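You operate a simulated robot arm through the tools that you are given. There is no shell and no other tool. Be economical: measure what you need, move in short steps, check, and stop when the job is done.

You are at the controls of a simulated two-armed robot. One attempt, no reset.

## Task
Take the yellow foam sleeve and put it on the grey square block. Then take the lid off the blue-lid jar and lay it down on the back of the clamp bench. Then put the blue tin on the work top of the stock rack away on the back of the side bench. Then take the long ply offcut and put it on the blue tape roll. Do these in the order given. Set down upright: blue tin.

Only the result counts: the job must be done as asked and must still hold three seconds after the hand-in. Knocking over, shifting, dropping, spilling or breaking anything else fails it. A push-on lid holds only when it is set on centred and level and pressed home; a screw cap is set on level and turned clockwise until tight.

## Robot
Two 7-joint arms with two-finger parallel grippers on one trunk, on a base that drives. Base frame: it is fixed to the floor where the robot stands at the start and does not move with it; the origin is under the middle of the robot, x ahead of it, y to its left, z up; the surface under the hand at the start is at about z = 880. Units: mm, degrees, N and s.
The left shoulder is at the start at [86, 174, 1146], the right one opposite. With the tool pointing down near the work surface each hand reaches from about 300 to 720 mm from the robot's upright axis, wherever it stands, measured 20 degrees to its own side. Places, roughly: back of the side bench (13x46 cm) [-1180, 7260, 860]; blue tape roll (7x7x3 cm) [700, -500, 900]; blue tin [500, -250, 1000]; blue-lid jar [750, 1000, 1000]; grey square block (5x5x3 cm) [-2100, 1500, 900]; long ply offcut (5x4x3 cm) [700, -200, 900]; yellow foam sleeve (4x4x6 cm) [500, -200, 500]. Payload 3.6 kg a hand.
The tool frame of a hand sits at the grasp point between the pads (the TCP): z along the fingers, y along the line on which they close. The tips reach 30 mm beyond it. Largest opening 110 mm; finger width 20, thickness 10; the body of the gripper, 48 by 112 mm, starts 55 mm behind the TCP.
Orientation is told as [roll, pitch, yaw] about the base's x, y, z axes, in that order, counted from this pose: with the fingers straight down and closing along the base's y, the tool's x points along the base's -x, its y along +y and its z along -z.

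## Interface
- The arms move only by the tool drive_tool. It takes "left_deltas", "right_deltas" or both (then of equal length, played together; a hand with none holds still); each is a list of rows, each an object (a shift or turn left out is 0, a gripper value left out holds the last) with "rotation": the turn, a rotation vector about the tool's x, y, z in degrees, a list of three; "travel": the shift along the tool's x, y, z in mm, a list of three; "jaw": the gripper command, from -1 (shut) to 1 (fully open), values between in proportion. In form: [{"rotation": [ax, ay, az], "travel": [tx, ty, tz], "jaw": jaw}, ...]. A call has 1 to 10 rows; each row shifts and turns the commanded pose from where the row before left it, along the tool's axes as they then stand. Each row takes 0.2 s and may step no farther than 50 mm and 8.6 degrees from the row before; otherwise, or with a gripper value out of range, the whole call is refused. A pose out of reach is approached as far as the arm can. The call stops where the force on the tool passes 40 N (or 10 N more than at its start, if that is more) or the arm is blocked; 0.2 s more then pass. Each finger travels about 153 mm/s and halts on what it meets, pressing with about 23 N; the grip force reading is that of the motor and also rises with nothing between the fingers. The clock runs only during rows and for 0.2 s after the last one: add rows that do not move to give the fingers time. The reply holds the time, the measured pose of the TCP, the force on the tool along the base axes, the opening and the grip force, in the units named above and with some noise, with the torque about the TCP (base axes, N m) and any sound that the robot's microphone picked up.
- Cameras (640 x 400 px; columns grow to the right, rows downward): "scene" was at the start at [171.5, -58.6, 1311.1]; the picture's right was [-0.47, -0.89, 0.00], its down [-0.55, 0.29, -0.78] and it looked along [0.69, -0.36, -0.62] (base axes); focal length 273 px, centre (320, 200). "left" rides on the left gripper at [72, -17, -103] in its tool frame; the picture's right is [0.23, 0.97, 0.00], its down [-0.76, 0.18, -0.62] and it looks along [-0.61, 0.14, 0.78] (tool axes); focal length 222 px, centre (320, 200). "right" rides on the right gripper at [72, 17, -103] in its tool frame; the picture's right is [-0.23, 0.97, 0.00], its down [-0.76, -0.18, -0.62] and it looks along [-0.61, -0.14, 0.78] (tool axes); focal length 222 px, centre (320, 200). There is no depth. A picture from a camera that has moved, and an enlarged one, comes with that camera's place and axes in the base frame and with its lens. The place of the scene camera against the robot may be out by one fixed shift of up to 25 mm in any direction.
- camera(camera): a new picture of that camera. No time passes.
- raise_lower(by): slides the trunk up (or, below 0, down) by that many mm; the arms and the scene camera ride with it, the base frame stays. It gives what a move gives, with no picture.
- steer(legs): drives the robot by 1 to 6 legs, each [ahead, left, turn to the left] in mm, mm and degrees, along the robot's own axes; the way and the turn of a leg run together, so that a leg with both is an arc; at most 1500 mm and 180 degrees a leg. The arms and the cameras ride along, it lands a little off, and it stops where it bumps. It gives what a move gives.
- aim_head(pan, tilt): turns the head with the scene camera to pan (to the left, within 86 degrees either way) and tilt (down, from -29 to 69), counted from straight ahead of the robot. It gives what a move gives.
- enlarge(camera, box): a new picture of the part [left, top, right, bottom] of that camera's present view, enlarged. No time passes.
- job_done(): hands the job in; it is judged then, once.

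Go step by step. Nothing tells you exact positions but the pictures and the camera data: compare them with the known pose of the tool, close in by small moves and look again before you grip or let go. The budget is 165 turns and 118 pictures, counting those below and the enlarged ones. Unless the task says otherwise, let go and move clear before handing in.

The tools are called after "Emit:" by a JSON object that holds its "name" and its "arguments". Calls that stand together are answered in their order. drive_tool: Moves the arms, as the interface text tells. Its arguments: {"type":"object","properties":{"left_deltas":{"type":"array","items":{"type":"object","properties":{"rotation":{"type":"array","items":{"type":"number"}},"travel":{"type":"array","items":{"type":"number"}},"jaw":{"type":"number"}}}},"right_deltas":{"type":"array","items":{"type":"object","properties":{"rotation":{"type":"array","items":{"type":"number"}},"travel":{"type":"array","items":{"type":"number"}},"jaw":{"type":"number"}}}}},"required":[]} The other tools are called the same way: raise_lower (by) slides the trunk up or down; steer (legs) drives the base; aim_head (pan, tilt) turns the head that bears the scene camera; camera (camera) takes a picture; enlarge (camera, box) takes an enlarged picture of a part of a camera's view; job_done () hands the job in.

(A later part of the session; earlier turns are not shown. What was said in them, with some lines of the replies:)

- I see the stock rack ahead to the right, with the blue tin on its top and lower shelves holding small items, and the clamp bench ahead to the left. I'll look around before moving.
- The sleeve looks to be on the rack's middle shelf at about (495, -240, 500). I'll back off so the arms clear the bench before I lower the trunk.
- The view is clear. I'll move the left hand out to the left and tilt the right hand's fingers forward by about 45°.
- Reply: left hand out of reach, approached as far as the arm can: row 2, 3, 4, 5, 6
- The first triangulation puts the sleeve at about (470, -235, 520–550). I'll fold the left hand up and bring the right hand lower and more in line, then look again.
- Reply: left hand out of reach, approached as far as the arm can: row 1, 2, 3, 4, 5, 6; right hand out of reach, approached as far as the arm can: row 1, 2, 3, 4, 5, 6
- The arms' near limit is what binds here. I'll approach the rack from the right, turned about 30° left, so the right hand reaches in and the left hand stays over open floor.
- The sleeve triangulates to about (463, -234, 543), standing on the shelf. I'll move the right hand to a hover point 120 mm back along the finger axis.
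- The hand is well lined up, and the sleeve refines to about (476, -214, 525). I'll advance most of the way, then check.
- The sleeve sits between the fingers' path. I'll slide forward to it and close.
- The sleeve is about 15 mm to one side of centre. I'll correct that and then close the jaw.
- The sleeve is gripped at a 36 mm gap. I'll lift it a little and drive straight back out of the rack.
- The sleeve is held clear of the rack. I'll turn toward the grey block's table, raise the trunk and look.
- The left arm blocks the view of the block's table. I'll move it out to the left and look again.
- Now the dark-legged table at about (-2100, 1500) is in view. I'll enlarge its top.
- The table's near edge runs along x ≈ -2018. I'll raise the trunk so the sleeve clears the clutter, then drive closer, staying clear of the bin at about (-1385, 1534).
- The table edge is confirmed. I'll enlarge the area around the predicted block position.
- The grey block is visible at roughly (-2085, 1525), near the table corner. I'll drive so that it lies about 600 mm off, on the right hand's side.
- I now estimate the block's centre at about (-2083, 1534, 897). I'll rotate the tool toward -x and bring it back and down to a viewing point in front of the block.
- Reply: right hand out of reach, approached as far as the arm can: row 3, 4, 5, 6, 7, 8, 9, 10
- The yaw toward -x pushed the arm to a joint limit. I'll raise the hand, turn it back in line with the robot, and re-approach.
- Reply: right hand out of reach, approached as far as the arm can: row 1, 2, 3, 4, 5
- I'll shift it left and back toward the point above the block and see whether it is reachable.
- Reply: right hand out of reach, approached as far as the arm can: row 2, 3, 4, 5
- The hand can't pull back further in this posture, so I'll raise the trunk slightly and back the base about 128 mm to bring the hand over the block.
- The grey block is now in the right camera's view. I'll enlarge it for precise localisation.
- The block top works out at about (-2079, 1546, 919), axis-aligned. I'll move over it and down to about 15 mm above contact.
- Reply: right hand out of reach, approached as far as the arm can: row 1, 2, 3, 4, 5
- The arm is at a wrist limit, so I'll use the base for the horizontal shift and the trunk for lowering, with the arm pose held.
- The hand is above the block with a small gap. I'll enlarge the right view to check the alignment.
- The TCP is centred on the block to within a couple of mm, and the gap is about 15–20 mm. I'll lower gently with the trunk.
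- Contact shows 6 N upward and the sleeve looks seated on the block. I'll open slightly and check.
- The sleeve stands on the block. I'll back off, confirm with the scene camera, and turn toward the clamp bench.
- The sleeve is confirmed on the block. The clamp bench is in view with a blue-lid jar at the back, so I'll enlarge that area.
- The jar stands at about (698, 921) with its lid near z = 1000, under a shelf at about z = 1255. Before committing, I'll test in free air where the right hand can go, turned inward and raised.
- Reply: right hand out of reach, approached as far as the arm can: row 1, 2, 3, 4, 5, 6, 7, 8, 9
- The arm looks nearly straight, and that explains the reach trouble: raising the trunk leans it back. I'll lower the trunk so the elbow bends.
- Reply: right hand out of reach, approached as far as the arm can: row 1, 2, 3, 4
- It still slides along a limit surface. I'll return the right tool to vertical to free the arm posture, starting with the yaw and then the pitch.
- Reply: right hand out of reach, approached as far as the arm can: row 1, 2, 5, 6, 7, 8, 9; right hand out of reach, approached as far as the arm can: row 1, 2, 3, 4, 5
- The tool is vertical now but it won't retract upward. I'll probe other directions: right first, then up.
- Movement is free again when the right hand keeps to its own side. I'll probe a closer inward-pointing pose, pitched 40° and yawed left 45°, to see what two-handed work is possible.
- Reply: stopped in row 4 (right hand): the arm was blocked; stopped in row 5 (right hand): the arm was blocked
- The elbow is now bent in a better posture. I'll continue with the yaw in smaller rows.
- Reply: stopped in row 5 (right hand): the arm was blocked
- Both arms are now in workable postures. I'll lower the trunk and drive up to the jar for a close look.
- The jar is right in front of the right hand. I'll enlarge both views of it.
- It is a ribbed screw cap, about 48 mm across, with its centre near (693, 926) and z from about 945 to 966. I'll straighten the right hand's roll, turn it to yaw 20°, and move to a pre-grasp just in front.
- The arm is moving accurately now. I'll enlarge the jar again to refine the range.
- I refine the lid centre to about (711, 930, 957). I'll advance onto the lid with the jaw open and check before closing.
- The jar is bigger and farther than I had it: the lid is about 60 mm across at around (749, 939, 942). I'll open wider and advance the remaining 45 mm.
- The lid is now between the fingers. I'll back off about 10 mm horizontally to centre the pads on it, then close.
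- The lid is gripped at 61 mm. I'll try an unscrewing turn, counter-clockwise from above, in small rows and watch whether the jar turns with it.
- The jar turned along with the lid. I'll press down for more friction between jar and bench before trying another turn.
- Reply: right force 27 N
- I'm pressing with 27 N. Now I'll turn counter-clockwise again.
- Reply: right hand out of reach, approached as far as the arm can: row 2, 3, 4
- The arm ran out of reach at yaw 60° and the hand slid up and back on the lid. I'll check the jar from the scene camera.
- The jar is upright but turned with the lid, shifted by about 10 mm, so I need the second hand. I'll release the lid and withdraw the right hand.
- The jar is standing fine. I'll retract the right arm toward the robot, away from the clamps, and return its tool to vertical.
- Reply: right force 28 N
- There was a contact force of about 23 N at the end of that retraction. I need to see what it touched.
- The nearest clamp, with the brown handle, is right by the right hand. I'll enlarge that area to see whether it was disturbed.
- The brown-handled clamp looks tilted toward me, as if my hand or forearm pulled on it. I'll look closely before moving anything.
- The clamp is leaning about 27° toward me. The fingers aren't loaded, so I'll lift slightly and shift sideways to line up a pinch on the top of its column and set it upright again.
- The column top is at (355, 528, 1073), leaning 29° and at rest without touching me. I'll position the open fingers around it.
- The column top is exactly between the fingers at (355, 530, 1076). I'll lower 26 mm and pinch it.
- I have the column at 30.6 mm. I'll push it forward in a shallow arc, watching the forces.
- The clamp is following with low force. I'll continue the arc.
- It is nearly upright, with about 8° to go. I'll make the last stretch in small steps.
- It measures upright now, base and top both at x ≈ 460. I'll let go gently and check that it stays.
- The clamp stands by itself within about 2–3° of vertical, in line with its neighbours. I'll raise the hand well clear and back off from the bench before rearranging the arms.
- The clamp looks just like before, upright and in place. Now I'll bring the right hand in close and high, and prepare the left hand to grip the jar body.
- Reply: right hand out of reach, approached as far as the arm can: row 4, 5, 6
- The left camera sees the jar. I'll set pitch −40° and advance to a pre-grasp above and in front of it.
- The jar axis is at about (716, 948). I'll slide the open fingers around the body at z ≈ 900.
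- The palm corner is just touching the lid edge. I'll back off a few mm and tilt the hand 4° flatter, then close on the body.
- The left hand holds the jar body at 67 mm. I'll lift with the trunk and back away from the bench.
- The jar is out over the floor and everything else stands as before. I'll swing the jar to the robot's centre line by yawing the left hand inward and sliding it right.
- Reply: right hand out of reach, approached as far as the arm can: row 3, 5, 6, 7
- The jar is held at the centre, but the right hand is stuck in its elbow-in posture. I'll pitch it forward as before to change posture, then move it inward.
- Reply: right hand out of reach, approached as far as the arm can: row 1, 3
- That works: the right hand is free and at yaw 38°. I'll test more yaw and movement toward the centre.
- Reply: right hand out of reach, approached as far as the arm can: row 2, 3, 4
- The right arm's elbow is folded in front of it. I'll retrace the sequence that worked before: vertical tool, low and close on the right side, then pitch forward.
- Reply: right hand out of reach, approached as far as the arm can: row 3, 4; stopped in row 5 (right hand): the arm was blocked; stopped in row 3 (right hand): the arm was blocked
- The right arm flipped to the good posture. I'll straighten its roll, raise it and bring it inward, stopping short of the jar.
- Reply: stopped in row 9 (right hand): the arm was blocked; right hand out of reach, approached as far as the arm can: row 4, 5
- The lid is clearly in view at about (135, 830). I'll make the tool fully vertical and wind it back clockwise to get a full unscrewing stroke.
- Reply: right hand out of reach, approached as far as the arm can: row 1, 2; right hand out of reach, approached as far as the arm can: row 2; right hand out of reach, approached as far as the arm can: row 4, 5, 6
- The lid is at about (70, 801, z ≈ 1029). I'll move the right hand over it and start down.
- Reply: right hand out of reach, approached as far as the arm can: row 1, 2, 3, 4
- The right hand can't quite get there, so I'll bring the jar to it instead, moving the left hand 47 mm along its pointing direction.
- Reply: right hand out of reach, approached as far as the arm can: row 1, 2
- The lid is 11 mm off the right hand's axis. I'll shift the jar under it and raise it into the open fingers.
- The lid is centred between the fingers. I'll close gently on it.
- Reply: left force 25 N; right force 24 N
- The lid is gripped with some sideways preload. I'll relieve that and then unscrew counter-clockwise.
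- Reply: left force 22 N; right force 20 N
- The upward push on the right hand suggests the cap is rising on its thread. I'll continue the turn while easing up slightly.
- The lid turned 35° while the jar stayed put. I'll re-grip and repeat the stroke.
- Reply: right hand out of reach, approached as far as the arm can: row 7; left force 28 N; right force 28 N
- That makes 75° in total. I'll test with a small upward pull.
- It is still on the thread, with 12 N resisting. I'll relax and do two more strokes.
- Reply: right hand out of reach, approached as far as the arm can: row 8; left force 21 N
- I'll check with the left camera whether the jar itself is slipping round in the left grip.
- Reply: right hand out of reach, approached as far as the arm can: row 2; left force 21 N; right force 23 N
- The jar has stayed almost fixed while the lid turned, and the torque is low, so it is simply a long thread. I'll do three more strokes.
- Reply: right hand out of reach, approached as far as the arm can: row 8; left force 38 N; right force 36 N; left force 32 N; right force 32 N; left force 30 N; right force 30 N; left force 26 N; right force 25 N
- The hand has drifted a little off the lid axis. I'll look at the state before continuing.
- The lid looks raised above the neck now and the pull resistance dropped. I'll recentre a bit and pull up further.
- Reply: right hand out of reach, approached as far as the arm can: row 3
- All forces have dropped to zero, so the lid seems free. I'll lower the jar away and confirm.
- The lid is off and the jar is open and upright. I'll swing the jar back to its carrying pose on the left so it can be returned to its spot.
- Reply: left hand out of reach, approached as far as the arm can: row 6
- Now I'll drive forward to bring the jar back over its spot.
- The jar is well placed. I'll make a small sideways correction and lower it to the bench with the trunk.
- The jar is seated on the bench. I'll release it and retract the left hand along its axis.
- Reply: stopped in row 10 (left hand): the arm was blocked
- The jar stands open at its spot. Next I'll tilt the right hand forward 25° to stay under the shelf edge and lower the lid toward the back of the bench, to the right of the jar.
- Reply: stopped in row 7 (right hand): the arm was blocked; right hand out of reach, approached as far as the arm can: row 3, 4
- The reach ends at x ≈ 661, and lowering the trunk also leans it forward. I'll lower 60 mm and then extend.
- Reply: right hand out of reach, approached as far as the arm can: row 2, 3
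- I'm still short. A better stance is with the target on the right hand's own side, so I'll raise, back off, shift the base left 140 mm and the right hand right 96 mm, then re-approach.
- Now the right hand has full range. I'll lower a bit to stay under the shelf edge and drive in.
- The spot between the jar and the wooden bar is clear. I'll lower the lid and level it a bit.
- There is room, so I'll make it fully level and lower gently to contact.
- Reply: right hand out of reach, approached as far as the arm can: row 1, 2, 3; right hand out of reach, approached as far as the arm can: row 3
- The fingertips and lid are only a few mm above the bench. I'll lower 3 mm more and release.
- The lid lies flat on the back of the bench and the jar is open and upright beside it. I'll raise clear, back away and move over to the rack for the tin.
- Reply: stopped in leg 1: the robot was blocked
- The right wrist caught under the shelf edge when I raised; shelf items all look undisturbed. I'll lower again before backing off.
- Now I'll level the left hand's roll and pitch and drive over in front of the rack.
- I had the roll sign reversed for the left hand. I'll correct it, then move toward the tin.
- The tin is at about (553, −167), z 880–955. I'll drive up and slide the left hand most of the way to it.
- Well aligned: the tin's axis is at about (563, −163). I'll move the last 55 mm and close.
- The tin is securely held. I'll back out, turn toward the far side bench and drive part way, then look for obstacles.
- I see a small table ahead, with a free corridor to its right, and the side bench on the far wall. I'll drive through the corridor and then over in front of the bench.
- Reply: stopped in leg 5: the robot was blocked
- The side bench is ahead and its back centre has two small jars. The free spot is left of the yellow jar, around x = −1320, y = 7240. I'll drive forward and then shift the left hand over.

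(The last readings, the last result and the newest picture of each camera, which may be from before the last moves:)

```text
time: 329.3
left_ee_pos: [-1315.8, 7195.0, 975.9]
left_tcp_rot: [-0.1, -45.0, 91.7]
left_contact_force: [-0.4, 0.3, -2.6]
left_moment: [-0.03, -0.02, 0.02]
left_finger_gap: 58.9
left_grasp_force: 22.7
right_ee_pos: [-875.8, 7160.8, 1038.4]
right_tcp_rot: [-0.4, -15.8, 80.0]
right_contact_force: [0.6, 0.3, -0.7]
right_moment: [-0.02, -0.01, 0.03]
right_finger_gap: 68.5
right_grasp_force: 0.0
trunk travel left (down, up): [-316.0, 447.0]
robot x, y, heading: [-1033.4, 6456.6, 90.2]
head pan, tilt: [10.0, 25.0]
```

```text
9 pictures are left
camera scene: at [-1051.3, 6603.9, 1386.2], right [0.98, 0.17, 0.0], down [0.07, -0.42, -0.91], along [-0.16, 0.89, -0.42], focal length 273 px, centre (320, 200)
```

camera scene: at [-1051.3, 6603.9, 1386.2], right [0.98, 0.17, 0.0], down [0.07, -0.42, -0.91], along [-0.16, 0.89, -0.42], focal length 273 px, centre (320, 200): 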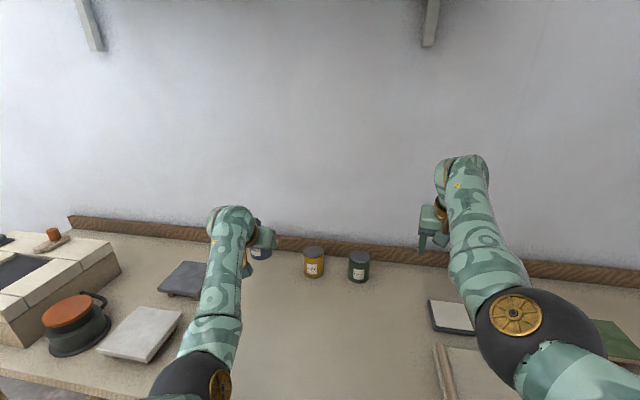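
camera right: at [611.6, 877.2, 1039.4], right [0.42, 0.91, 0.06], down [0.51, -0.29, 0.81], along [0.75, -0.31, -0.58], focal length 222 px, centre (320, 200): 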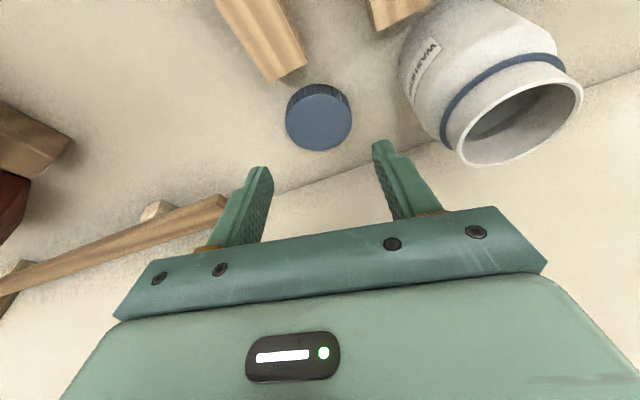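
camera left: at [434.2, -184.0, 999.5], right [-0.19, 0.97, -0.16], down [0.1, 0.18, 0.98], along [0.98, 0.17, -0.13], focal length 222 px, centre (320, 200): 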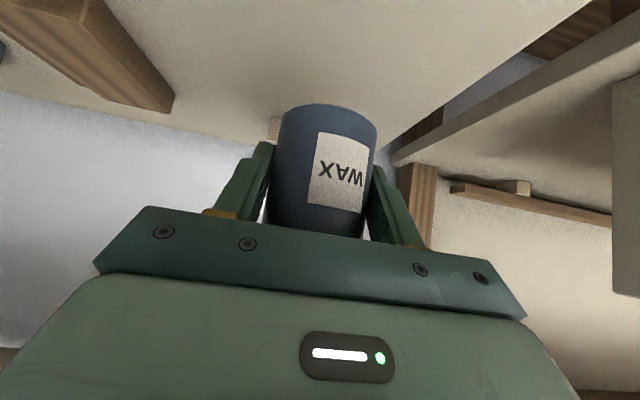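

The tin hovers in line with the jars. I'll go 20 mm further back and lower with the trunk.

Emit:
{"name": "drive_tool", "arguments": {"left_deltas": [{"travel": [-7, 0, 7]}, {"travel": [-7, 0, 7]}, {}]}}

Emit:
{"name": "raise_lower", "arguments": {"by": -66}}

Emit:
{"name": "camera", "arguments": {"camera": "left"}}

```text
time: 330.1
left_ee_pos: [-1314.9, 7214.2, 978.3]
left_tcp_rot: [-0.2, -45.0, 91.7]
left_contact_force: [0.3, 1.0, -2.5]
left_moment: [-0.01, -0.05, 0.04]
left_finger_gap: 58.5
left_grasp_force: 23.2
right_ee_pos: [-874.0, 7160.1, 1037.8]
right_tcp_rot: [-0.4, -15.9, 80.1]
right_contact_force: [0.1, 0.0, -0.5]
right_moment: [0.0, 0.0, -0.02]
right_finger_gap: 68.7
right_grasp_force: 0.0
trunk travel left (down, up): [-316.0, 447.0]
robot x, y, heading: [-1035.0, 6461.6, 89.8]
head pan, tilt: [10.0, 25.0]
```

```text
time: 331.2
left_ee_pos: [-1315.4, 7213.4, 913.6]
left_tcp_rot: [-0.2, -45.0, 91.6]
left_contact_force: [-0.8, 0.4, -2.4]
left_moment: [-0.03, 0.02, -0.03]
left_finger_gap: 58.5
left_grasp_force: 22.6
right_ee_pos: [-875.5, 7158.8, 973.3]
right_tcp_rot: [-0.5, -15.9, 80.2]
right_contact_force: [-0.3, 0.7, 0.3]
right_moment: [0.02, -0.03, -0.02]
right_finger_gap: 68.8
right_grasp_force: 0.1
trunk travel left (down, up): [-250.0, 513.0]
robot x, y, heading: [-1035.6, 6460.7, 90.1]
head pan, tilt: [10.0, 25.0]
```

```text
8 pictures are left
camera left: at [-1293.8, 7089.4, 935.0], right [-0.97, -0.19, -0.16], down [-0.18, 0.09, 0.98], along [-0.17, 0.98, -0.12], focal length 222 px, centre (320, 200)
```

left: 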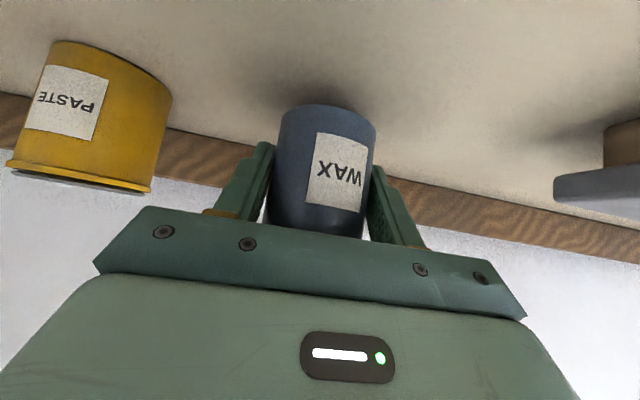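

The tin is just above the bench, well left of the yellow jar and in front of the rail. I'll lower in small steps to contact.

Emit:
{"name": "raise_lower", "arguments": {"by": -8}}

Emit:
{"name": "raise_lower", "arguments": {"by": -4}}

Emit:
{"name": "raise_lower", "arguments": {"by": -3}}

```text
time: 331.8
left_ee_pos: [-1315.4, 7214.1, 903.6]
left_tcp_rot: [-0.1, -45.0, 91.8]
left_contact_force: [-0.4, -0.3, -2.3]
left_moment: [-0.01, 0.01, 0.0]
left_finger_gap: 58.7
left_grasp_force: 22.8
right_ee_pos: [-875.7, 7158.5, 964.3]
right_tcp_rot: [-0.4, -15.8, 80.1]
right_contact_force: [0.4, 0.2, 0.6]
right_moment: [-0.01, -0.01, 0.0]
right_finger_gap: 68.7
right_grasp_force: 0.1
trunk travel left (down, up): [-242.0, 521.0]
robot x, y, heading: [-1030.9, 6457.8, 90.3]
head pan, tilt: [10.0, 25.0]
```

```text
time: 332.3
left_ee_pos: [-1316.3, 7213.9, 899.1]
left_tcp_rot: [-0.2, -44.8, 91.6]
left_contact_force: [0.1, 0.0, -1.6]
left_moment: [0.0, 0.01, 0.0]
left_finger_gap: 58.7
left_grasp_force: 23.4
right_ee_pos: [-874.4, 7159.5, 960.0]
right_tcp_rot: [-0.3, -15.9, 80.1]
right_contact_force: [0.8, 0.1, -0.6]
right_moment: [0.01, 0.02, -0.03]
right_finger_gap: 68.8
right_grasp_force: 0.0
trunk travel left (down, up): [-238.0, 525.0]
robot x, y, heading: [-1037.5, 6460.1, 90.3]
head pan, tilt: [10.0, 25.0]
```

```text
time: 332.8
left_ee_pos: [-1315.7, 7214.3, 898.0]
left_tcp_rot: [-0.1, -45.1, 91.6]
left_contact_force: [-1.1, 2.3, 6.8]
left_moment: [-0.09, 0.15, -0.05]
left_finger_gap: 58.3
left_grasp_force: 23.3
right_ee_pos: [-876.0, 7158.8, 957.2]
right_tcp_rot: [-0.3, -15.9, 80.1]
right_contact_force: [-0.4, -0.3, 0.6]
right_moment: [0.02, -0.03, -0.03]
right_finger_gap: 68.8
right_grasp_force: 0.0
trunk travel left (down, up): [-235.0, 528.0]
robot x, y, heading: [-1033.8, 6458.0, 90.0]
head pan, tilt: [10.0, 25.0]
```

I have contact, surface z ≈ 860. The rail is still about 100 mm behind the tin, so I'll lift slightly, go 38 mm further back and set down.

Emit:
{"name": "raise_lower", "arguments": {"by": 14}}

Emit:
{"name": "steer", "arguments": {"legs": [[38, 0, 0]]}}

Emit:
{"name": "raise_lower", "arguments": {"by": -12}}

Emit:
{"name": "raise_lower", "arguments": {"by": -3}}

```text
time: 333.4
left_ee_pos: [-1315.2, 7214.2, 909.5]
left_tcp_rot: [-0.1, -44.7, 91.7]
left_contact_force: [-0.6, -0.1, -2.5]
left_moment: [-0.01, -0.03, 0.02]
left_finger_gap: 58.7
left_grasp_force: 23.6
right_ee_pos: [-875.1, 7160.2, 970.9]
right_tcp_rot: [-0.4, -15.6, 80.1]
right_contact_force: [0.5, -0.6, -0.4]
right_moment: [-0.01, 0.0, 0.01]
right_finger_gap: 68.7
right_grasp_force: 0.1
trunk travel left (down, up): [-249.0, 514.0]
robot x, y, heading: [-1032.3, 6455.9, 89.9]
head pan, tilt: [10.0, 25.0]
```

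```text
time: 334.3
left_ee_pos: [-1316.3, 7252.1, 909.7]
left_tcp_rot: [-0.1, -44.9, 91.8]
left_contact_force: [0.0, 1.0, -3.2]
left_moment: [-0.01, 0.0, 0.0]
left_finger_gap: 58.5
left_grasp_force: 23.1
right_ee_pos: [-875.4, 7197.5, 971.3]
right_tcp_rot: [-0.4, -15.8, 80.0]
right_contact_force: [0.0, 0.6, -0.6]
right_moment: [-0.06, 0.0, 0.01]
right_finger_gap: 68.6
right_grasp_force: 0.1
trunk travel left (down, up): [-249.0, 514.0]
robot x, y, heading: [-1032.4, 6495.8, 90.1]
head pan, tilt: [10.0, 25.0]
```

```text
time: 334.9
left_ee_pos: [-1316.6, 7251.1, 899.2]
left_tcp_rot: [-0.1, -44.9, 91.8]
left_contact_force: [-0.1, 1.4, 0.5]
left_moment: [0.13, 0.04, 0.01]
left_finger_gap: 58.6
left_grasp_force: 22.9
right_ee_pos: [-875.4, 7196.9, 958.8]
right_tcp_rot: [-0.3, -15.8, 80.1]
right_contact_force: [0.1, -0.3, -0.9]
right_moment: [-0.03, 0.02, -0.02]
right_finger_gap: 68.7
right_grasp_force: 0.1
trunk travel left (down, up): [-237.0, 526.0]
robot x, y, heading: [-1039.3, 6493.7, 90.1]
head pan, tilt: [10.0, 25.0]
```

```text
time: 335.4
left_ee_pos: [-1316.2, 7250.8, 897.7]
left_tcp_rot: [-0.1, -45.2, 91.7]
left_contact_force: [-1.5, 3.1, 13.8]
left_moment: [-0.25, 0.15, -0.06]
left_finger_gap: 58.3
left_grasp_force: 22.2
right_ee_pos: [-875.7, 7196.4, 956.6]
right_tcp_rot: [-0.4, -16.0, 80.1]
right_contact_force: [-0.4, -0.1, -0.3]
right_moment: [0.0, 0.04, -0.04]
right_finger_gap: 68.9
right_grasp_force: 0.0
trunk travel left (down, up): [-234.0, 529.0]
robot x, y, heading: [-1034.0, 6497.7, 89.9]
head pan, tilt: [10.0, 25.0]
```

Seated at about (−1316, 7260). I'll release and withdraw along the finger axis.

Emit:
{"name": "drive_tool", "arguments": {"left_deltas": [{"jaw": 0.25}, {"jaw": 0.4}, {"jaw": 0.6}, {}, {"travel": [0, 0, -20]}, {"travel": [0, 0, -30]}, {"travel": [0, 0, -30]}, {}]}}

Emit:
{"name": "raise_lower", "arguments": {"by": 80}}

Emit:
{"name": "camera", "arguments": {"camera": "left"}}

```text
time: 337.2
left_ee_pos: [-1314.7, 7195.0, 952.6]
left_tcp_rot: [-0.2, -44.8, 91.7]
left_contact_force: [0.1, 0.2, 0.2]
left_moment: [-0.03, 0.03, -0.02]
left_finger_gap: 88.0
left_grasp_force: 0.2
right_ee_pos: [-875.6, 7196.6, 954.6]
right_tcp_rot: [-0.4, -15.8, 80.0]
right_contact_force: [-0.2, 0.3, -0.6]
right_moment: [0.01, -0.02, -0.01]
right_finger_gap: 68.9
right_grasp_force: 0.1
trunk travel left (down, up): [-234.0, 529.0]
robot x, y, heading: [-1034.1, 6496.9, 89.9]
head pan, tilt: [10.0, 25.0]
```

```text
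time: 338.4
left_ee_pos: [-1314.7, 7195.6, 1031.4]
left_tcp_rot: [-0.1, -44.8, 91.8]
left_contact_force: [0.7, 0.3, -0.2]
left_moment: [-0.04, -0.04, 0.03]
left_finger_gap: 88.1
left_grasp_force: 0.2
right_ee_pos: [-874.5, 7197.2, 1034.9]
right_tcp_rot: [-0.5, -15.8, 80.1]
right_contact_force: [0.4, 1.0, -0.6]
right_moment: [0.03, -0.02, -0.02]
right_finger_gap: 69.3
right_grasp_force: 0.0
trunk travel left (down, up): [-314.0, 449.0]
robot x, y, heading: [-1032.1, 6496.4, 90.0]
head pan, tilt: [10.0, 25.0]
```

```text
7 pictures are left
camera left: at [-1292.7, 7071.5, 1053.6], right [-0.97, -0.19, -0.16], down [-0.18, 0.1, 0.98], along [-0.17, 0.98, -0.13], focal length 222 px, centre (320, 200)
```

left: 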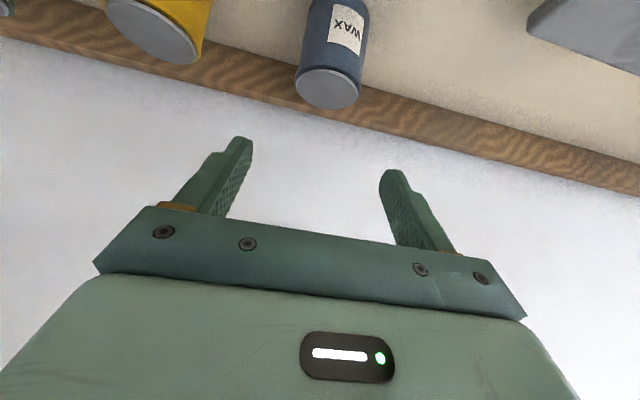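

The tin stands upright on the back of the side bench. I'll drive back along the same corridor.

Emit:
{"name": "steer", "arguments": {"legs": [[-460, 0, 0], [0, -880, 0], [-1500, 0, 0], [-1500, 0, 0], [-1290, 0, 0], [0, 355, 0]]}}

Emit:
{"name": "drive_tool", "arguments": {"left_deltas": [{"travel": [10, -38, -10]}, {"travel": [10, -38, -10]}, {"travel": [10, -38, -10]}, {"travel": [10, -38, -10]}, {"travel": [10, -38, -10]}, {"travel": [10, -30, -10]}, {}]}}

```text
time: 341.2
left_ee_pos: [-1312.1, 6734.8, 1032.4]
left_tcp_rot: [-0.3, -44.9, 91.6]
left_contact_force: [0.1, 0.3, 0.0]
left_moment: [0.03, 0.03, 0.0]
left_finger_gap: 88.1
left_grasp_force: 0.0
right_ee_pos: [-874.2, 6735.7, 1035.6]
right_tcp_rot: [-0.4, -15.7, 80.0]
right_contact_force: [0.4, 0.4, -0.8]
right_moment: [-0.04, -0.01, 0.03]
right_finger_gap: 68.9
right_grasp_force: 0.1
trunk travel left (down, up): [-314.0, 449.0]
robot x, y, heading: [-1031.2, 6035.6, 90.1]
head pan, tilt: [10.0, 25.0]
stopped in leg 1: the robot was blocked; the commanded pose is now the measured one
```

```text
time: 342.9
left_ee_pos: [-1093.8, 6658.1, 1037.1]
left_tcp_rot: [0.2, -45.3, 91.6]
left_contact_force: [1.3, 0.1, 0.1]
left_moment: [0.0, 0.0, -0.03]
left_finger_gap: 88.1
left_grasp_force: 0.1
right_ee_pos: [-874.4, 6736.8, 1035.7]
right_tcp_rot: [-0.5, -15.7, 80.0]
right_contact_force: [0.0, 0.1, -0.1]
right_moment: [0.04, 0.0, 0.02]
right_finger_gap: 68.9
right_grasp_force: 0.2
trunk travel left (down, up): [-314.0, 449.0]
robot x, y, heading: [-1036.3, 6037.8, 90.0]
head pan, tilt: [10.0, 25.0]
```

Something behind blocks at the same place, presumably the cabinet. I'll go slightly ahead, move right first, then back through the corridor.

Emit:
{"name": "steer", "arguments": {"legs": [[40, 0, 0], [0, -880, 0], [-1500, 0, 0], [-1500, 0, 0], [-1330, 0, 0], [0, 355, 0]]}}

Emit:
{"name": "steer", "arguments": {"legs": [[-1500, 0, 0], [-560, 0, 0], [0, 0, -90]]}}

```text
time: 370.2
left_ee_pos: [-632.2, 2371.6, 1032.4]
left_tcp_rot: [0.5, -45.1, 90.9]
left_contact_force: [-0.3, 0.3, 0.5]
left_moment: [0.03, 0.0, -0.05]
left_finger_gap: 88.0
left_grasp_force: 0.1
right_ee_pos: [-410.7, 2448.0, 1035.0]
right_tcp_rot: [-0.4, -15.9, 79.3]
right_contact_force: [-0.2, 0.2, 0.5]
right_moment: [-0.03, -0.03, 0.0]
right_finger_gap: 68.8
right_grasp_force: 0.0
trunk travel left (down, up): [-314.0, 449.0]
robot x, y, heading: [-580.8, 1748.7, 89.2]
head pan, tilt: [10.0, 25.0]
```

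```text
time: 384.2
left_ee_pos: [19.1, -245.2, 1031.6]
left_tcp_rot: [0.6, -44.9, 1.6]
left_contact_force: [0.4, 0.2, -0.2]
left_moment: [-0.02, 0.01, -0.01]
left_finger_gap: 88.1
left_grasp_force: 0.0
right_ee_pos: [97.4, -466.4, 1035.6]
right_tcp_rot: [-0.3, -15.8, -10.1]
right_contact_force: [-0.3, -0.9, -0.5]
right_moment: [0.02, -0.01, 0.03]
right_finger_gap: 68.9
right_grasp_force: 0.1
trunk travel left (down, up): [-314.0, 449.0]
robot x, y, heading: [-603.3, -306.8, 0.1]
head pan, tilt: [10.0, 25.0]
```

I'm back at the rack side. I'll turn 25° left, tuck the left hand back, lower, and approach the offcut with the right hand.

Emit:
{"name": "steer", "arguments": {"legs": [[0, -45, 0], [0, 0, 25], [365, -170, 0]]}}

Emit:
{"name": "drive_tool", "arguments": {"left_deltas": [{"travel": [20, 0, -30]}, {"travel": [20, 0, -30]}, {"travel": [20, 0, -30]}, {}]}}

Emit:
{"name": "raise_lower", "arguments": {"by": -85}}

Emit:
{"name": "camera", "arguments": {"camera": "right"}}

```text
time: 388.5
left_ee_pos: [336.4, -35.5, 1032.0]
left_tcp_rot: [0.6, -45.0, 26.5]
left_contact_force: [0.4, 0.3, -0.3]
left_moment: [-0.03, 0.01, 0.0]
left_finger_gap: 87.6
left_grasp_force: 0.0
right_ee_pos: [501.7, -204.9, 1034.9]
right_tcp_rot: [-0.4, -15.8, 14.9]
right_contact_force: [0.4, 0.8, 0.2]
right_moment: [0.01, -0.01, 0.04]
right_finger_gap: 68.7
right_grasp_force: 0.1
trunk travel left (down, up): [-314.0, 449.0]
robot x, y, heading: [-201.8, -354.5, 24.9]
head pan, tilt: [10.0, 25.0]
```

```text
time: 389.3
left_ee_pos: [263.8, -57.9, 1129.4]
left_tcp_rot: [1.6, -55.0, 27.1]
left_contact_force: [0.3, 0.1, -0.9]
left_moment: [0.01, -0.03, -0.01]
left_finger_gap: 87.7
left_grasp_force: 0.1
right_ee_pos: [501.6, -203.4, 1036.2]
right_tcp_rot: [-0.5, -15.8, 15.0]
right_contact_force: [-0.2, -0.6, 0.8]
right_moment: [-0.02, 0.03, -0.02]
right_finger_gap: 68.8
right_grasp_force: 0.1
trunk travel left (down, up): [-314.0, 449.0]
robot x, y, heading: [-199.0, -353.4, 24.8]
head pan, tilt: [10.0, 25.0]
stopped in row 3 (left hand): the arm was blocked; the commanded pose is now the measured one
```

```text
time: 390.5
left_ee_pos: [262.6, -56.6, 1042.4]
left_tcp_rot: [2.1, -55.0, 26.8]
left_contact_force: [-0.9, -0.5, -0.2]
left_moment: [-0.01, -0.05, -0.02]
left_finger_gap: 88.0
left_grasp_force: 0.2
right_ee_pos: [500.9, -205.0, 951.1]
right_tcp_rot: [-0.4, -15.8, 14.8]
right_contact_force: [0.4, -0.5, -0.2]
right_moment: [0.0, 0.02, 0.04]
right_finger_gap: 68.5
right_grasp_force: 0.0
trunk travel left (down, up): [-229.0, 534.0]
robot x, y, heading: [-202.3, -351.3, 24.7]
head pan, tilt: [10.0, 25.0]
```

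```text
6 pictures are left
camera right: at [401.3, -212.3, 1030.5], right [-0.04, 1.0, 0.06], down [0.59, -0.02, 0.81], along [0.81, 0.06, -0.58], focal length 222 px, centre (320, 200)
```

right: 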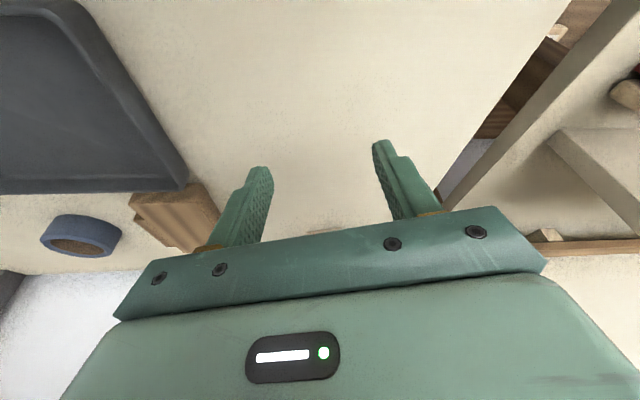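

The tape roll is visible at about (649, −480), and the offcut is straight ahead behind the gripper. I'll move 110 mm closer and look.

Emit:
{"name": "steer", "arguments": {"legs": [[100, -46, 0]]}}

Emit:
{"name": "drive_tool", "arguments": {"right_deltas": [{"rotation": [0, -7, 0]}, {"rotation": [0, -7, 0]}, {}]}}

Emit:
{"name": "camera", "arguments": {"camera": "right"}}

```text
time: 391.7
left_ee_pos: [376.2, -55.6, 1041.3]
left_tcp_rot: [2.1, -54.9, 26.9]
left_contact_force: [0.1, 1.0, 0.5]
left_moment: [0.02, 0.05, 0.01]
left_finger_gap: 87.9
left_grasp_force: 0.2
right_ee_pos: [614.1, -202.5, 950.5]
right_tcp_rot: [-0.4, -15.7, 15.0]
right_contact_force: [0.5, -0.1, -0.4]
right_moment: [0.0, 0.04, 0.0]
right_finger_gap: 68.4
right_grasp_force: 0.1
trunk travel left (down, up): [-229.0, 534.0]
robot x, y, heading: [-94.1, -349.9, 24.7]
head pan, tilt: [10.0, 25.0]
```

```text
time: 392.5
left_ee_pos: [375.0, -54.4, 1043.2]
left_tcp_rot: [2.1, -55.0, 26.9]
left_contact_force: [0.0, -0.8, 0.3]
left_moment: [0.01, 0.01, -0.02]
left_finger_gap: 88.1
left_grasp_force: 0.0
right_ee_pos: [612.5, -202.9, 950.6]
right_tcp_rot: [-0.4, -29.9, 15.2]
right_contact_force: [0.0, 0.1, -0.5]
right_moment: [0.01, 0.0, 0.01]
right_finger_gap: 68.7
right_grasp_force: 0.1
trunk travel left (down, up): [-229.0, 534.0]
robot x, y, heading: [-87.0, -352.3, 25.0]
head pan, tilt: [10.0, 25.0]
```

```text
5 pictures are left
camera right: at [497.6, -215.2, 1003.4], right [-0.06, 0.99, 0.11], down [0.38, -0.08, 0.92], along [0.92, 0.1, -0.38], focal length 222 px, centre (320, 200)
```

right: 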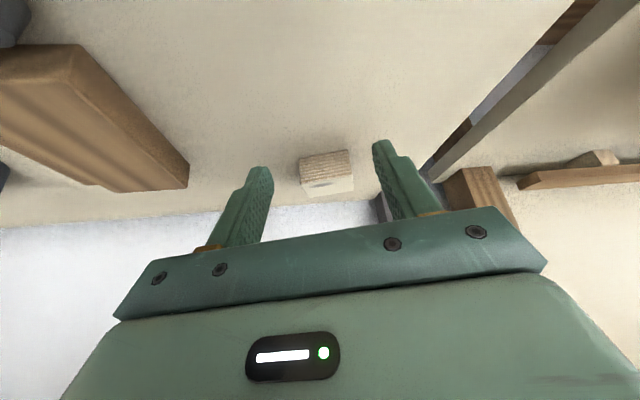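

The offcut is at about (698, −185), z 880–910, its 50 mm side across. I'll square the yaw, open wider, and advance around it.

Emit:
{"name": "drive_tool", "arguments": {"right_deltas": [{"rotation": [3.75, 0, 6.5], "jaw": 0.6}, {"rotation": [3.75, 0, 6.5]}, {"travel": [0, 19, 0]}, {"travel": [-17, 0, 20]}, {"travel": [-17, 0, 25]}, {"travel": [-17, 0, 25]}, {}]}}

Emit:
{"name": "camera", "arguments": {"camera": "right"}}

```text
time: 394.1
left_ee_pos: [375.8, -54.0, 1044.2]
left_tcp_rot: [2.0, -55.0, 27.0]
left_contact_force: [-0.7, -0.4, -0.1]
left_moment: [0.02, -0.02, 0.0]
left_finger_gap: 87.9
left_grasp_force: 0.1
right_ee_pos: [663.0, -200.4, 920.5]
right_tcp_rot: [-0.6, -30.0, 0.1]
right_contact_force: [-0.1, 0.3, 0.1]
right_moment: [-0.02, 0.01, -0.02]
right_finger_gap: 88.1
right_grasp_force: 0.0
right hand out of reach, approached as far as the arm can: row 5, 6
trunk travel left (down, up): [-229.0, 534.0]
robot x, y, heading: [-91.4, -351.7, 25.2]
head pan, tilt: [10.0, 25.0]
```

```text
4 pictures are left
camera right: at [548.6, -182.6, 973.6], right [0.2, 0.97, 0.11], down [0.35, -0.17, 0.92], along [0.92, -0.15, -0.37], focal length 222 px, centre (320, 200)
```

right: 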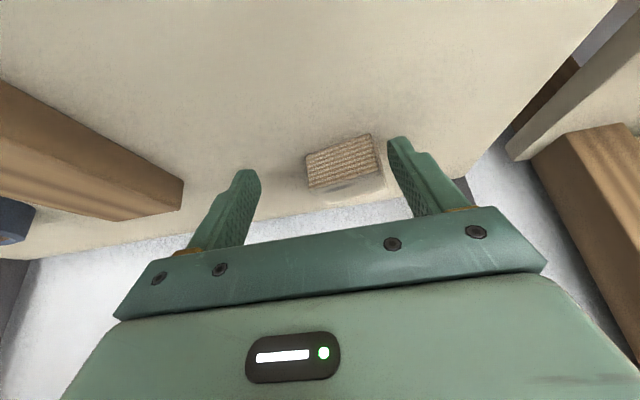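

The arm is at its limit, so I'll use the base for the last 38 mm, lower 6 mm, and close.

Emit:
{"name": "steer", "arguments": {"legs": [[38, 1, 0]]}}

Emit:
{"name": "raise_lower", "arguments": {"by": -6}}

Emit:
{"name": "drive_tool", "arguments": {"right_deltas": [{"jaw": 0.3}, {"jaw": 0.0}, {"jaw": -0.4}, {"jaw": -1}, {}, {}]}}

```text
time: 394.9
left_ee_pos: [410.7, -37.6, 1041.8]
left_tcp_rot: [2.0, -54.8, 26.8]
left_contact_force: [0.8, 0.2, -1.2]
left_moment: [0.01, 0.04, 0.02]
left_finger_gap: 88.0
left_grasp_force: 0.1
right_ee_pos: [698.9, -183.0, 919.4]
right_tcp_rot: [-0.6, -29.7, 0.1]
right_contact_force: [1.0, -0.3, -0.4]
right_moment: [-0.03, 0.01, -0.02]
right_finger_gap: 88.1
right_grasp_force: 0.0
trunk travel left (down, up): [-229.0, 534.0]
robot x, y, heading: [-57.3, -334.6, 24.9]
head pan, tilt: [10.0, 25.0]
```

```text
time: 395.5
left_ee_pos: [409.6, -35.1, 1036.5]
left_tcp_rot: [3.0, -55.1, 26.5]
left_contact_force: [0.0, 0.1, -0.1]
left_moment: [0.01, -0.01, -0.02]
left_finger_gap: 88.2
left_grasp_force: 0.0
right_ee_pos: [697.8, -183.1, 915.1]
right_tcp_rot: [-0.5, -29.9, 0.1]
right_contact_force: [0.0, -1.2, 0.6]
right_moment: [0.03, -0.01, 0.0]
right_finger_gap: 87.8
right_grasp_force: 0.0
trunk travel left (down, up): [-223.0, 540.0]
robot x, y, heading: [-59.4, -337.4, 25.0]
head pan, tilt: [10.0, 25.0]
```

```text
time: 396.9
left_ee_pos: [408.7, -35.1, 1037.3]
left_tcp_rot: [2.8, -55.0, 26.7]
left_contact_force: [-1.2, -0.3, -0.3]
left_moment: [0.01, -0.02, 0.02]
left_finger_gap: 87.9
left_grasp_force: 0.0
right_ee_pos: [697.5, -182.8, 915.8]
right_tcp_rot: [-0.4, -29.9, 0.1]
right_contact_force: [-0.1, 0.1, 2.7]
right_moment: [0.08, 0.03, -0.01]
right_finger_gap: 50.6
right_grasp_force: 22.9
trunk travel left (down, up): [-223.0, 540.0]
robot x, y, heading: [-57.4, -330.3, 25.1]
head pan, tilt: [10.0, 25.0]
```

Gripped at 50.6 mm. I'll lift, back straight out from under the shelf, raise, then turn to face the tape roll.

Emit:
{"name": "raise_lower", "arguments": {"by": 22}}

Emit:
{"name": "steer", "arguments": {"legs": [[-172, 80, 0]]}}

Emit:
{"name": "raise_lower", "arguments": {"by": 50}}

Emit:
{"name": "steer", "arguments": {"legs": [[0, 0, -25]]}}

Emit:
{"name": "camera", "arguments": {"camera": "right"}}

```text
time: 397.6
left_ee_pos: [410.7, -32.3, 1058.9]
left_tcp_rot: [3.0, -55.4, 26.4]
left_contact_force: [0.0, 0.2, -0.2]
left_moment: [0.05, -0.02, 0.03]
left_finger_gap: 88.0
left_grasp_force: 0.0
right_ee_pos: [696.9, -182.7, 935.4]
right_tcp_rot: [-0.5, -29.8, 0.3]
right_contact_force: [0.1, 0.5, 0.0]
right_moment: [-0.01, -0.03, -0.01]
right_finger_gap: 50.4
right_grasp_force: 23.2
trunk travel left (down, up): [-245.0, 518.0]
robot x, y, heading: [-54.4, -337.1, 25.0]
head pan, tilt: [10.0, 25.0]
```

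```text
time: 399.1
left_ee_pos: [219.3, -31.3, 1061.1]
left_tcp_rot: [3.1, -55.4, 26.7]
left_contact_force: [-0.2, -0.2, 0.3]
left_moment: [0.0, 0.01, 0.0]
left_finger_gap: 87.8
left_grasp_force: 0.0
right_ee_pos: [506.3, -180.6, 939.4]
right_tcp_rot: [-0.5, -29.9, 0.4]
right_contact_force: [-0.4, 0.3, -0.3]
right_moment: [-0.02, -0.03, 0.04]
right_finger_gap: 50.2
right_grasp_force: 23.4
trunk travel left (down, up): [-245.0, 518.0]
robot x, y, heading: [-248.5, -336.1, 25.3]
head pan, tilt: [10.0, 25.0]
```

```text
time: 400.0
left_ee_pos: [219.0, -23.0, 1112.3]
left_tcp_rot: [4.7, -55.9, 26.0]
left_contact_force: [0.1, -0.2, -0.2]
left_moment: [0.0, -0.03, 0.01]
left_finger_gap: 88.2
left_grasp_force: 0.1
right_ee_pos: [500.1, -185.4, 1019.0]
right_tcp_rot: [0.7, -32.2, -0.1]
right_contact_force: [-0.2, 0.0, 0.5]
right_moment: [0.01, 0.02, 0.0]
right_finger_gap: 49.9
right_grasp_force: 23.4
trunk travel left (down, up): [-295.0, 468.0]
robot x, y, heading: [-246.9, -332.0, 25.3]
head pan, tilt: [10.0, 25.0]
```

```text
time: 401.7
left_ee_pos: [307.1, -252.3, 1111.3]
left_tcp_rot: [4.8, -55.9, 0.6]
left_contact_force: [0.4, -0.3, 0.2]
left_moment: [-0.01, 0.02, 0.02]
left_finger_gap: 87.9
left_grasp_force: 0.1
right_ee_pos: [492.0, -516.9, 1018.0]
right_tcp_rot: [1.0, -32.3, -25.3]
right_contact_force: [0.0, 0.9, -0.1]
right_moment: [0.02, 0.0, 0.0]
right_finger_gap: 49.8
right_grasp_force: 23.3
trunk travel left (down, up): [-295.0, 468.0]
robot x, y, heading: [-244.8, -335.5, 0.2]
head pan, tilt: [10.0, 25.0]
```

```text
3 pictures are left
camera right: at [392.7, -452.6, 1066.7], right [0.58, 0.8, 0.13], down [0.2, -0.3, 0.93], along [0.79, -0.52, -0.34], focal length 222 px, centre (320, 200)
```

right: 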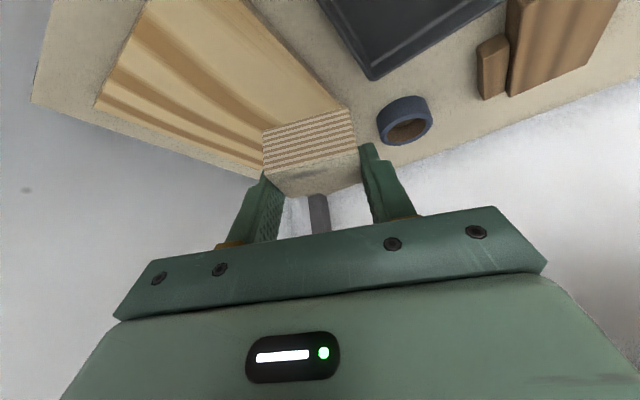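

The tape roll is confirmed at about (648, −481), top z ≈ 910. I'll lower to about 965, level the hand, and then read the pose before driving over it.

Emit:
{"name": "raise_lower", "arguments": {"by": -52}}

Emit:
{"name": "drive_tool", "arguments": {"right_deltas": [{"rotation": [1, 2.4, 0]}, {}]}}

```text
time: 402.6
left_ee_pos: [307.1, -248.2, 1058.8]
left_tcp_rot: [6.2, -55.9, 0.1]
left_contact_force: [-0.7, 0.4, 0.3]
left_moment: [0.01, 0.04, 0.0]
left_finger_gap: 88.2
left_grasp_force: 0.1
right_ee_pos: [492.1, -514.6, 967.9]
right_tcp_rot: [1.0, -32.2, -25.3]
right_contact_force: [-0.7, -0.5, -0.2]
right_moment: [-0.02, 0.01, -0.02]
right_finger_gap: 49.5
right_grasp_force: 23.0
trunk travel left (down, up): [-243.0, 520.0]
robot x, y, heading: [-247.1, -340.8, -0.2]
head pan, tilt: [10.0, 25.0]
```

```text
time: 403.2
left_ee_pos: [309.0, -248.8, 1058.3]
left_tcp_rot: [5.9, -56.0, 0.2]
left_contact_force: [-0.4, -0.9, 0.1]
left_moment: [-0.01, 0.0, -0.01]
left_finger_gap: 88.1
left_grasp_force: 0.0
right_ee_pos: [491.2, -515.8, 966.3]
right_tcp_rot: [-0.1, -29.8, -25.2]
right_contact_force: [-1.2, -0.9, -0.1]
right_moment: [0.01, 0.02, 0.0]
right_finger_gap: 49.5
right_grasp_force: 22.5
trunk travel left (down, up): [-243.0, 520.0]
robot x, y, heading: [-245.0, -334.4, 0.1]
head pan, tilt: [10.0, 25.0]
```

Emit:
{"name": "steer", "arguments": {"legs": [[150, 38, 0]]}}

Emit:
{"name": "camera", "arguments": {"camera": "right"}}

```text
time: 404.6
left_ee_pos: [459.2, -210.1, 1059.0]
left_tcp_rot: [5.7, -56.0, 0.3]
left_contact_force: [-0.3, 0.2, 0.0]
left_moment: [-0.01, 0.01, 0.01]
left_finger_gap: 88.0
left_grasp_force: 0.0
right_ee_pos: [641.6, -478.3, 965.7]
right_tcp_rot: [-0.2, -29.8, -25.2]
right_contact_force: [0.9, 0.6, -0.7]
right_moment: [-0.03, 0.03, -0.01]
right_finger_gap: 49.3
right_grasp_force: 23.3
trunk travel left (down, up): [-243.0, 520.0]
robot x, y, heading: [-97.6, -296.0, -0.0]
head pan, tilt: [10.0, 25.0]
```

```text
2 pictures are left
camera right: at [546.1, -413.1, 1018.5], right [0.6, 0.8, 0.11], down [0.24, -0.31, 0.92], along [0.77, -0.52, -0.38], focal length 222 px, centre (320, 200)
```

right: 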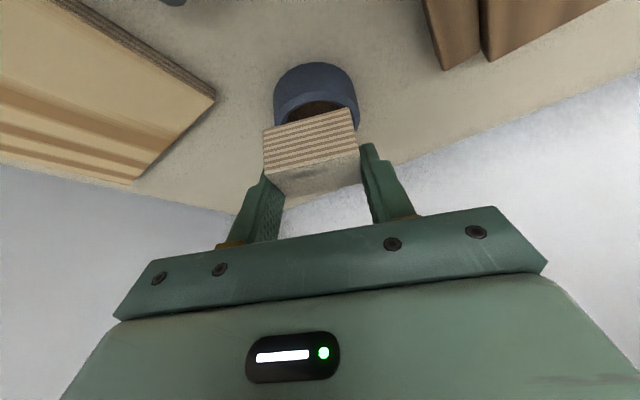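

The offcut is centred over the tape roll. I'll lower gently to contact.

Emit:
{"name": "raise_lower", "arguments": {"by": -14}}

Emit:
{"name": "raise_lower", "arguments": {"by": -4}}

Emit:
{"name": "raise_lower", "arguments": {"by": -3}}

```text
time: 405.3
left_ee_pos: [458.1, -206.2, 1044.2]
left_tcp_rot: [6.9, -56.2, -0.3]
left_contact_force: [-0.4, -0.7, -0.4]
left_moment: [-0.05, 0.01, 0.01]
left_finger_gap: 88.0
left_grasp_force: 0.0
right_ee_pos: [641.2, -478.6, 952.1]
right_tcp_rot: [-0.2, -29.9, -25.4]
right_contact_force: [-0.4, -0.1, 0.0]
right_moment: [0.01, 0.02, -0.01]
right_finger_gap: 49.5
right_grasp_force: 23.2
trunk travel left (down, up): [-229.0, 534.0]
robot x, y, heading: [-94.3, -298.0, -0.1]
head pan, tilt: [10.0, 25.0]
```

```text
time: 405.8
left_ee_pos: [458.3, -206.2, 1041.2]
left_tcp_rot: [6.7, -56.2, -0.1]
left_contact_force: [-0.6, -0.6, -0.4]
left_moment: [0.0, -0.01, 0.01]
left_finger_gap: 88.3
left_grasp_force: 0.1
right_ee_pos: [641.3, -477.6, 949.4]
right_tcp_rot: [-0.2, -30.0, -25.3]
right_contact_force: [0.0, 0.0, -0.7]
right_moment: [-0.01, 0.03, 0.01]
right_finger_gap: 49.4
right_grasp_force: 23.4
trunk travel left (down, up): [-225.0, 538.0]
robot x, y, heading: [-95.1, -299.6, -0.1]
head pan, tilt: [10.0, 25.0]
```

```text
time: 406.3
left_ee_pos: [458.3, -207.3, 1038.0]
left_tcp_rot: [6.8, -56.2, 0.0]
left_contact_force: [-1.3, -0.5, -0.4]
left_moment: [-0.03, 0.01, -0.06]
left_finger_gap: 88.1
left_grasp_force: 0.1
right_ee_pos: [640.2, -478.0, 947.1]
right_tcp_rot: [-0.2, -29.8, -25.2]
right_contact_force: [0.4, -0.3, -0.2]
right_moment: [0.01, -0.03, -0.04]
right_finger_gap: 49.2
right_grasp_force: 23.2
trunk travel left (down, up): [-222.0, 541.0]
robot x, y, heading: [-96.1, -297.1, -0.2]
head pan, tilt: [10.0, 25.0]
```

Emit:
{"name": "raise_lower", "arguments": {"by": -3}}

Emit:
{"name": "raise_lower", "arguments": {"by": -2}}

Emit:
{"name": "raise_lower", "arguments": {"by": -2}}

```text
time: 406.8
left_ee_pos: [459.2, -206.0, 1034.3]
left_tcp_rot: [6.8, -56.1, -0.2]
left_contact_force: [-0.2, -0.7, 0.3]
left_moment: [-0.02, 0.01, -0.01]
left_finger_gap: 88.0
left_grasp_force: 0.0
right_ee_pos: [640.8, -476.2, 942.7]
right_tcp_rot: [-0.2, -30.0, -25.2]
right_contact_force: [0.4, 0.4, -0.7]
right_moment: [0.01, 0.05, -0.02]
right_finger_gap: 49.2
right_grasp_force: 23.0
trunk travel left (down, up): [-219.0, 544.0]
robot x, y, heading: [-95.0, -296.4, 0.1]
head pan, tilt: [10.0, 25.0]
```

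```text
time: 407.4
left_ee_pos: [458.1, -206.8, 1031.9]
left_tcp_rot: [6.7, -56.1, -0.2]
left_contact_force: [0.4, 0.0, -0.7]
left_moment: [0.01, 0.0, 0.02]
left_finger_gap: 88.1
left_grasp_force: 0.0
right_ee_pos: [642.0, -478.7, 941.9]
right_tcp_rot: [-0.2, -29.8, -25.3]
right_contact_force: [0.9, -0.4, 1.2]
right_moment: [0.05, -0.07, 0.0]
right_finger_gap: 49.2
right_grasp_force: 23.0
trunk travel left (down, up): [-217.0, 546.0]
robot x, y, heading: [-95.8, -298.7, 0.0]
head pan, tilt: [10.0, 25.0]
```

```text
time: 407.9
left_ee_pos: [458.3, -206.5, 1032.0]
left_tcp_rot: [6.5, -56.2, -0.1]
left_contact_force: [0.1, 0.5, -0.2]
left_moment: [0.0, -0.01, 0.02]
left_finger_gap: 88.2
left_grasp_force: 0.0
right_ee_pos: [641.2, -477.0, 941.5]
right_tcp_rot: [-0.2, -30.2, -25.3]
right_contact_force: [3.2, 0.0, 11.4]
right_moment: [0.21, -0.29, -0.05]
right_finger_gap: 49.1
right_grasp_force: 22.5
trunk travel left (down, up): [-215.0, 548.0]
robot x, y, heading: [-97.0, -298.1, -0.1]
head pan, tilt: [10.0, 25.0]
```

Contact at 11 N. I'll release and withdraw along the fingers, low enough to stay under the shelf, then check.

Emit:
{"name": "drive_tool", "arguments": {"right_deltas": [{"jaw": 0.05}, {"jaw": 0.2}, {"jaw": 0.4}, {}, {"travel": [0, 0, -15]}, {"travel": [10, 0, -20]}, {"travel": [15, 0, -15]}, {}]}}

Emit:
{"name": "camera", "arguments": {"camera": "right"}}

```text
time: 409.7
left_ee_pos: [458.3, -207.7, 1031.0]
left_tcp_rot: [6.6, -56.1, -0.1]
left_contact_force: [0.7, 0.9, 0.2]
left_moment: [0.03, -0.03, 0.0]
left_finger_gap: 87.7
left_grasp_force: 0.0
right_ee_pos: [597.7, -458.4, 969.9]
right_tcp_rot: [-0.2, -29.7, -25.3]
right_contact_force: [-0.3, -0.3, 0.4]
right_moment: [-0.01, 0.02, 0.02]
right_finger_gap: 76.8
right_grasp_force: 0.0
trunk travel left (down, up): [-215.0, 548.0]
robot x, y, heading: [-96.8, -299.9, -0.3]
head pan, tilt: [10.0, 25.0]
```

```text
1 pictures are left
camera right: at [502.8, -393.6, 1021.9], right [0.6, 0.8, 0.11], down [0.24, -0.31, 0.92], along [0.77, -0.52, -0.38], focal length 222 px, centre (320, 200)
```

right: 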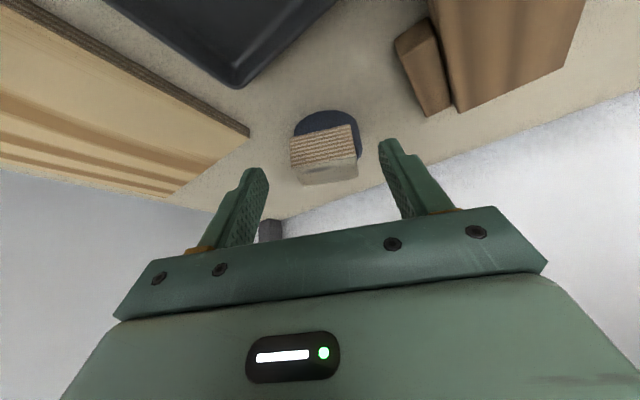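

The offcut rests on the tape roll. I'll back away clear of the rack and take a last look.

Emit:
{"name": "steer", "arguments": {"legs": [[-400, 0, 0]]}}

Emit:
{"name": "aim_head", "arguments": {"pan": 20, "tilt": 20}}

Emit:
{"name": "camera", "arguments": {"camera": "scene"}}

```text
time: 412.2
left_ee_pos: [54.3, -208.3, 1031.2]
left_tcp_rot: [6.6, -56.2, -0.4]
left_contact_force: [-0.3, -0.3, 0.0]
left_moment: [0.04, 0.01, 0.0]
left_finger_gap: 87.9
left_grasp_force: 0.1
right_ee_pos: [194.9, -459.9, 970.1]
right_tcp_rot: [-0.3, -29.9, -25.7]
right_contact_force: [-1.0, 0.2, 0.0]
right_moment: [-0.02, -0.03, 0.03]
right_finger_gap: 77.0
right_grasp_force: 0.1
trunk travel left (down, up): [-215.0, 548.0]
robot x, y, heading: [-501.3, -298.9, -0.3]
head pan, tilt: [10.0, 25.0]
```

```text
time: 412.9
left_ee_pos: [56.7, -208.3, 1031.8]
left_tcp_rot: [6.6, -56.2, -0.4]
left_contact_force: [0.0, 0.2, -0.3]
left_moment: [0.01, -0.03, 0.0]
left_finger_gap: 88.0
left_grasp_force: 0.1
right_ee_pos: [194.8, -460.6, 968.0]
right_tcp_rot: [-0.2, -29.8, -25.7]
right_contact_force: [0.1, -0.1, -0.4]
right_moment: [0.04, -0.02, 0.0]
right_finger_gap: 77.1
right_grasp_force: 0.0
trunk travel left (down, up): [-215.0, 548.0]
robot x, y, heading: [-496.4, -294.3, -0.4]
head pan, tilt: [20.0, 20.0]
```

```text
0 pictures are left
camera scene: at [-292.1, -283.1, 1290.4], right [0.34, -0.94, 0.0], down [-0.32, -0.11, -0.94], along [0.89, 0.31, -0.34], focal length 273 px, centre (320, 200)
```

scene: 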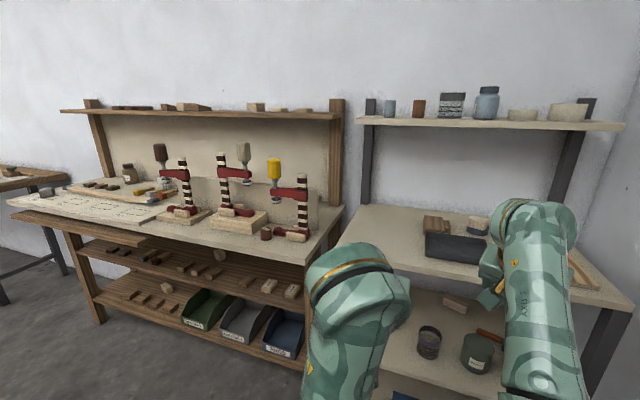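

All four placements are done. The clamps are standing, and the offcut sits on the tape roll, so I'm handing in.

Emit:
{"name": "job_done", "arguments": {}}

```text
The job is handed in.
```

I did all four placements in order and handed the job in, but I disturbed a few other things on the way that could count against it.

**Placements**
- **Yellow foam sleeve:** standing on the grey square block.
- **Blue lid:** unscrewed and lying flat at the back of the clamp bench. The open jar is upright within about 2 cm of where it started.
- **Blue tin:** standing upright on the back of the side bench, left of the yellow jar.
- **Long ply offcut:** resting on the blue tape roll.

**What I disturbed**
- **Brown-handled clamp:** my right hand tipped it about 29° toward me. I set it back up to within about 3° of vertical, and it is still standing in the last picture.
- **Clamp bench shelf:** the right wrist caught under its front edge. The items on it looked unmoved.
- **Near the side bench:** the base was blocked twice by something behind it, probably the cabinet. I never saw whether it moved.
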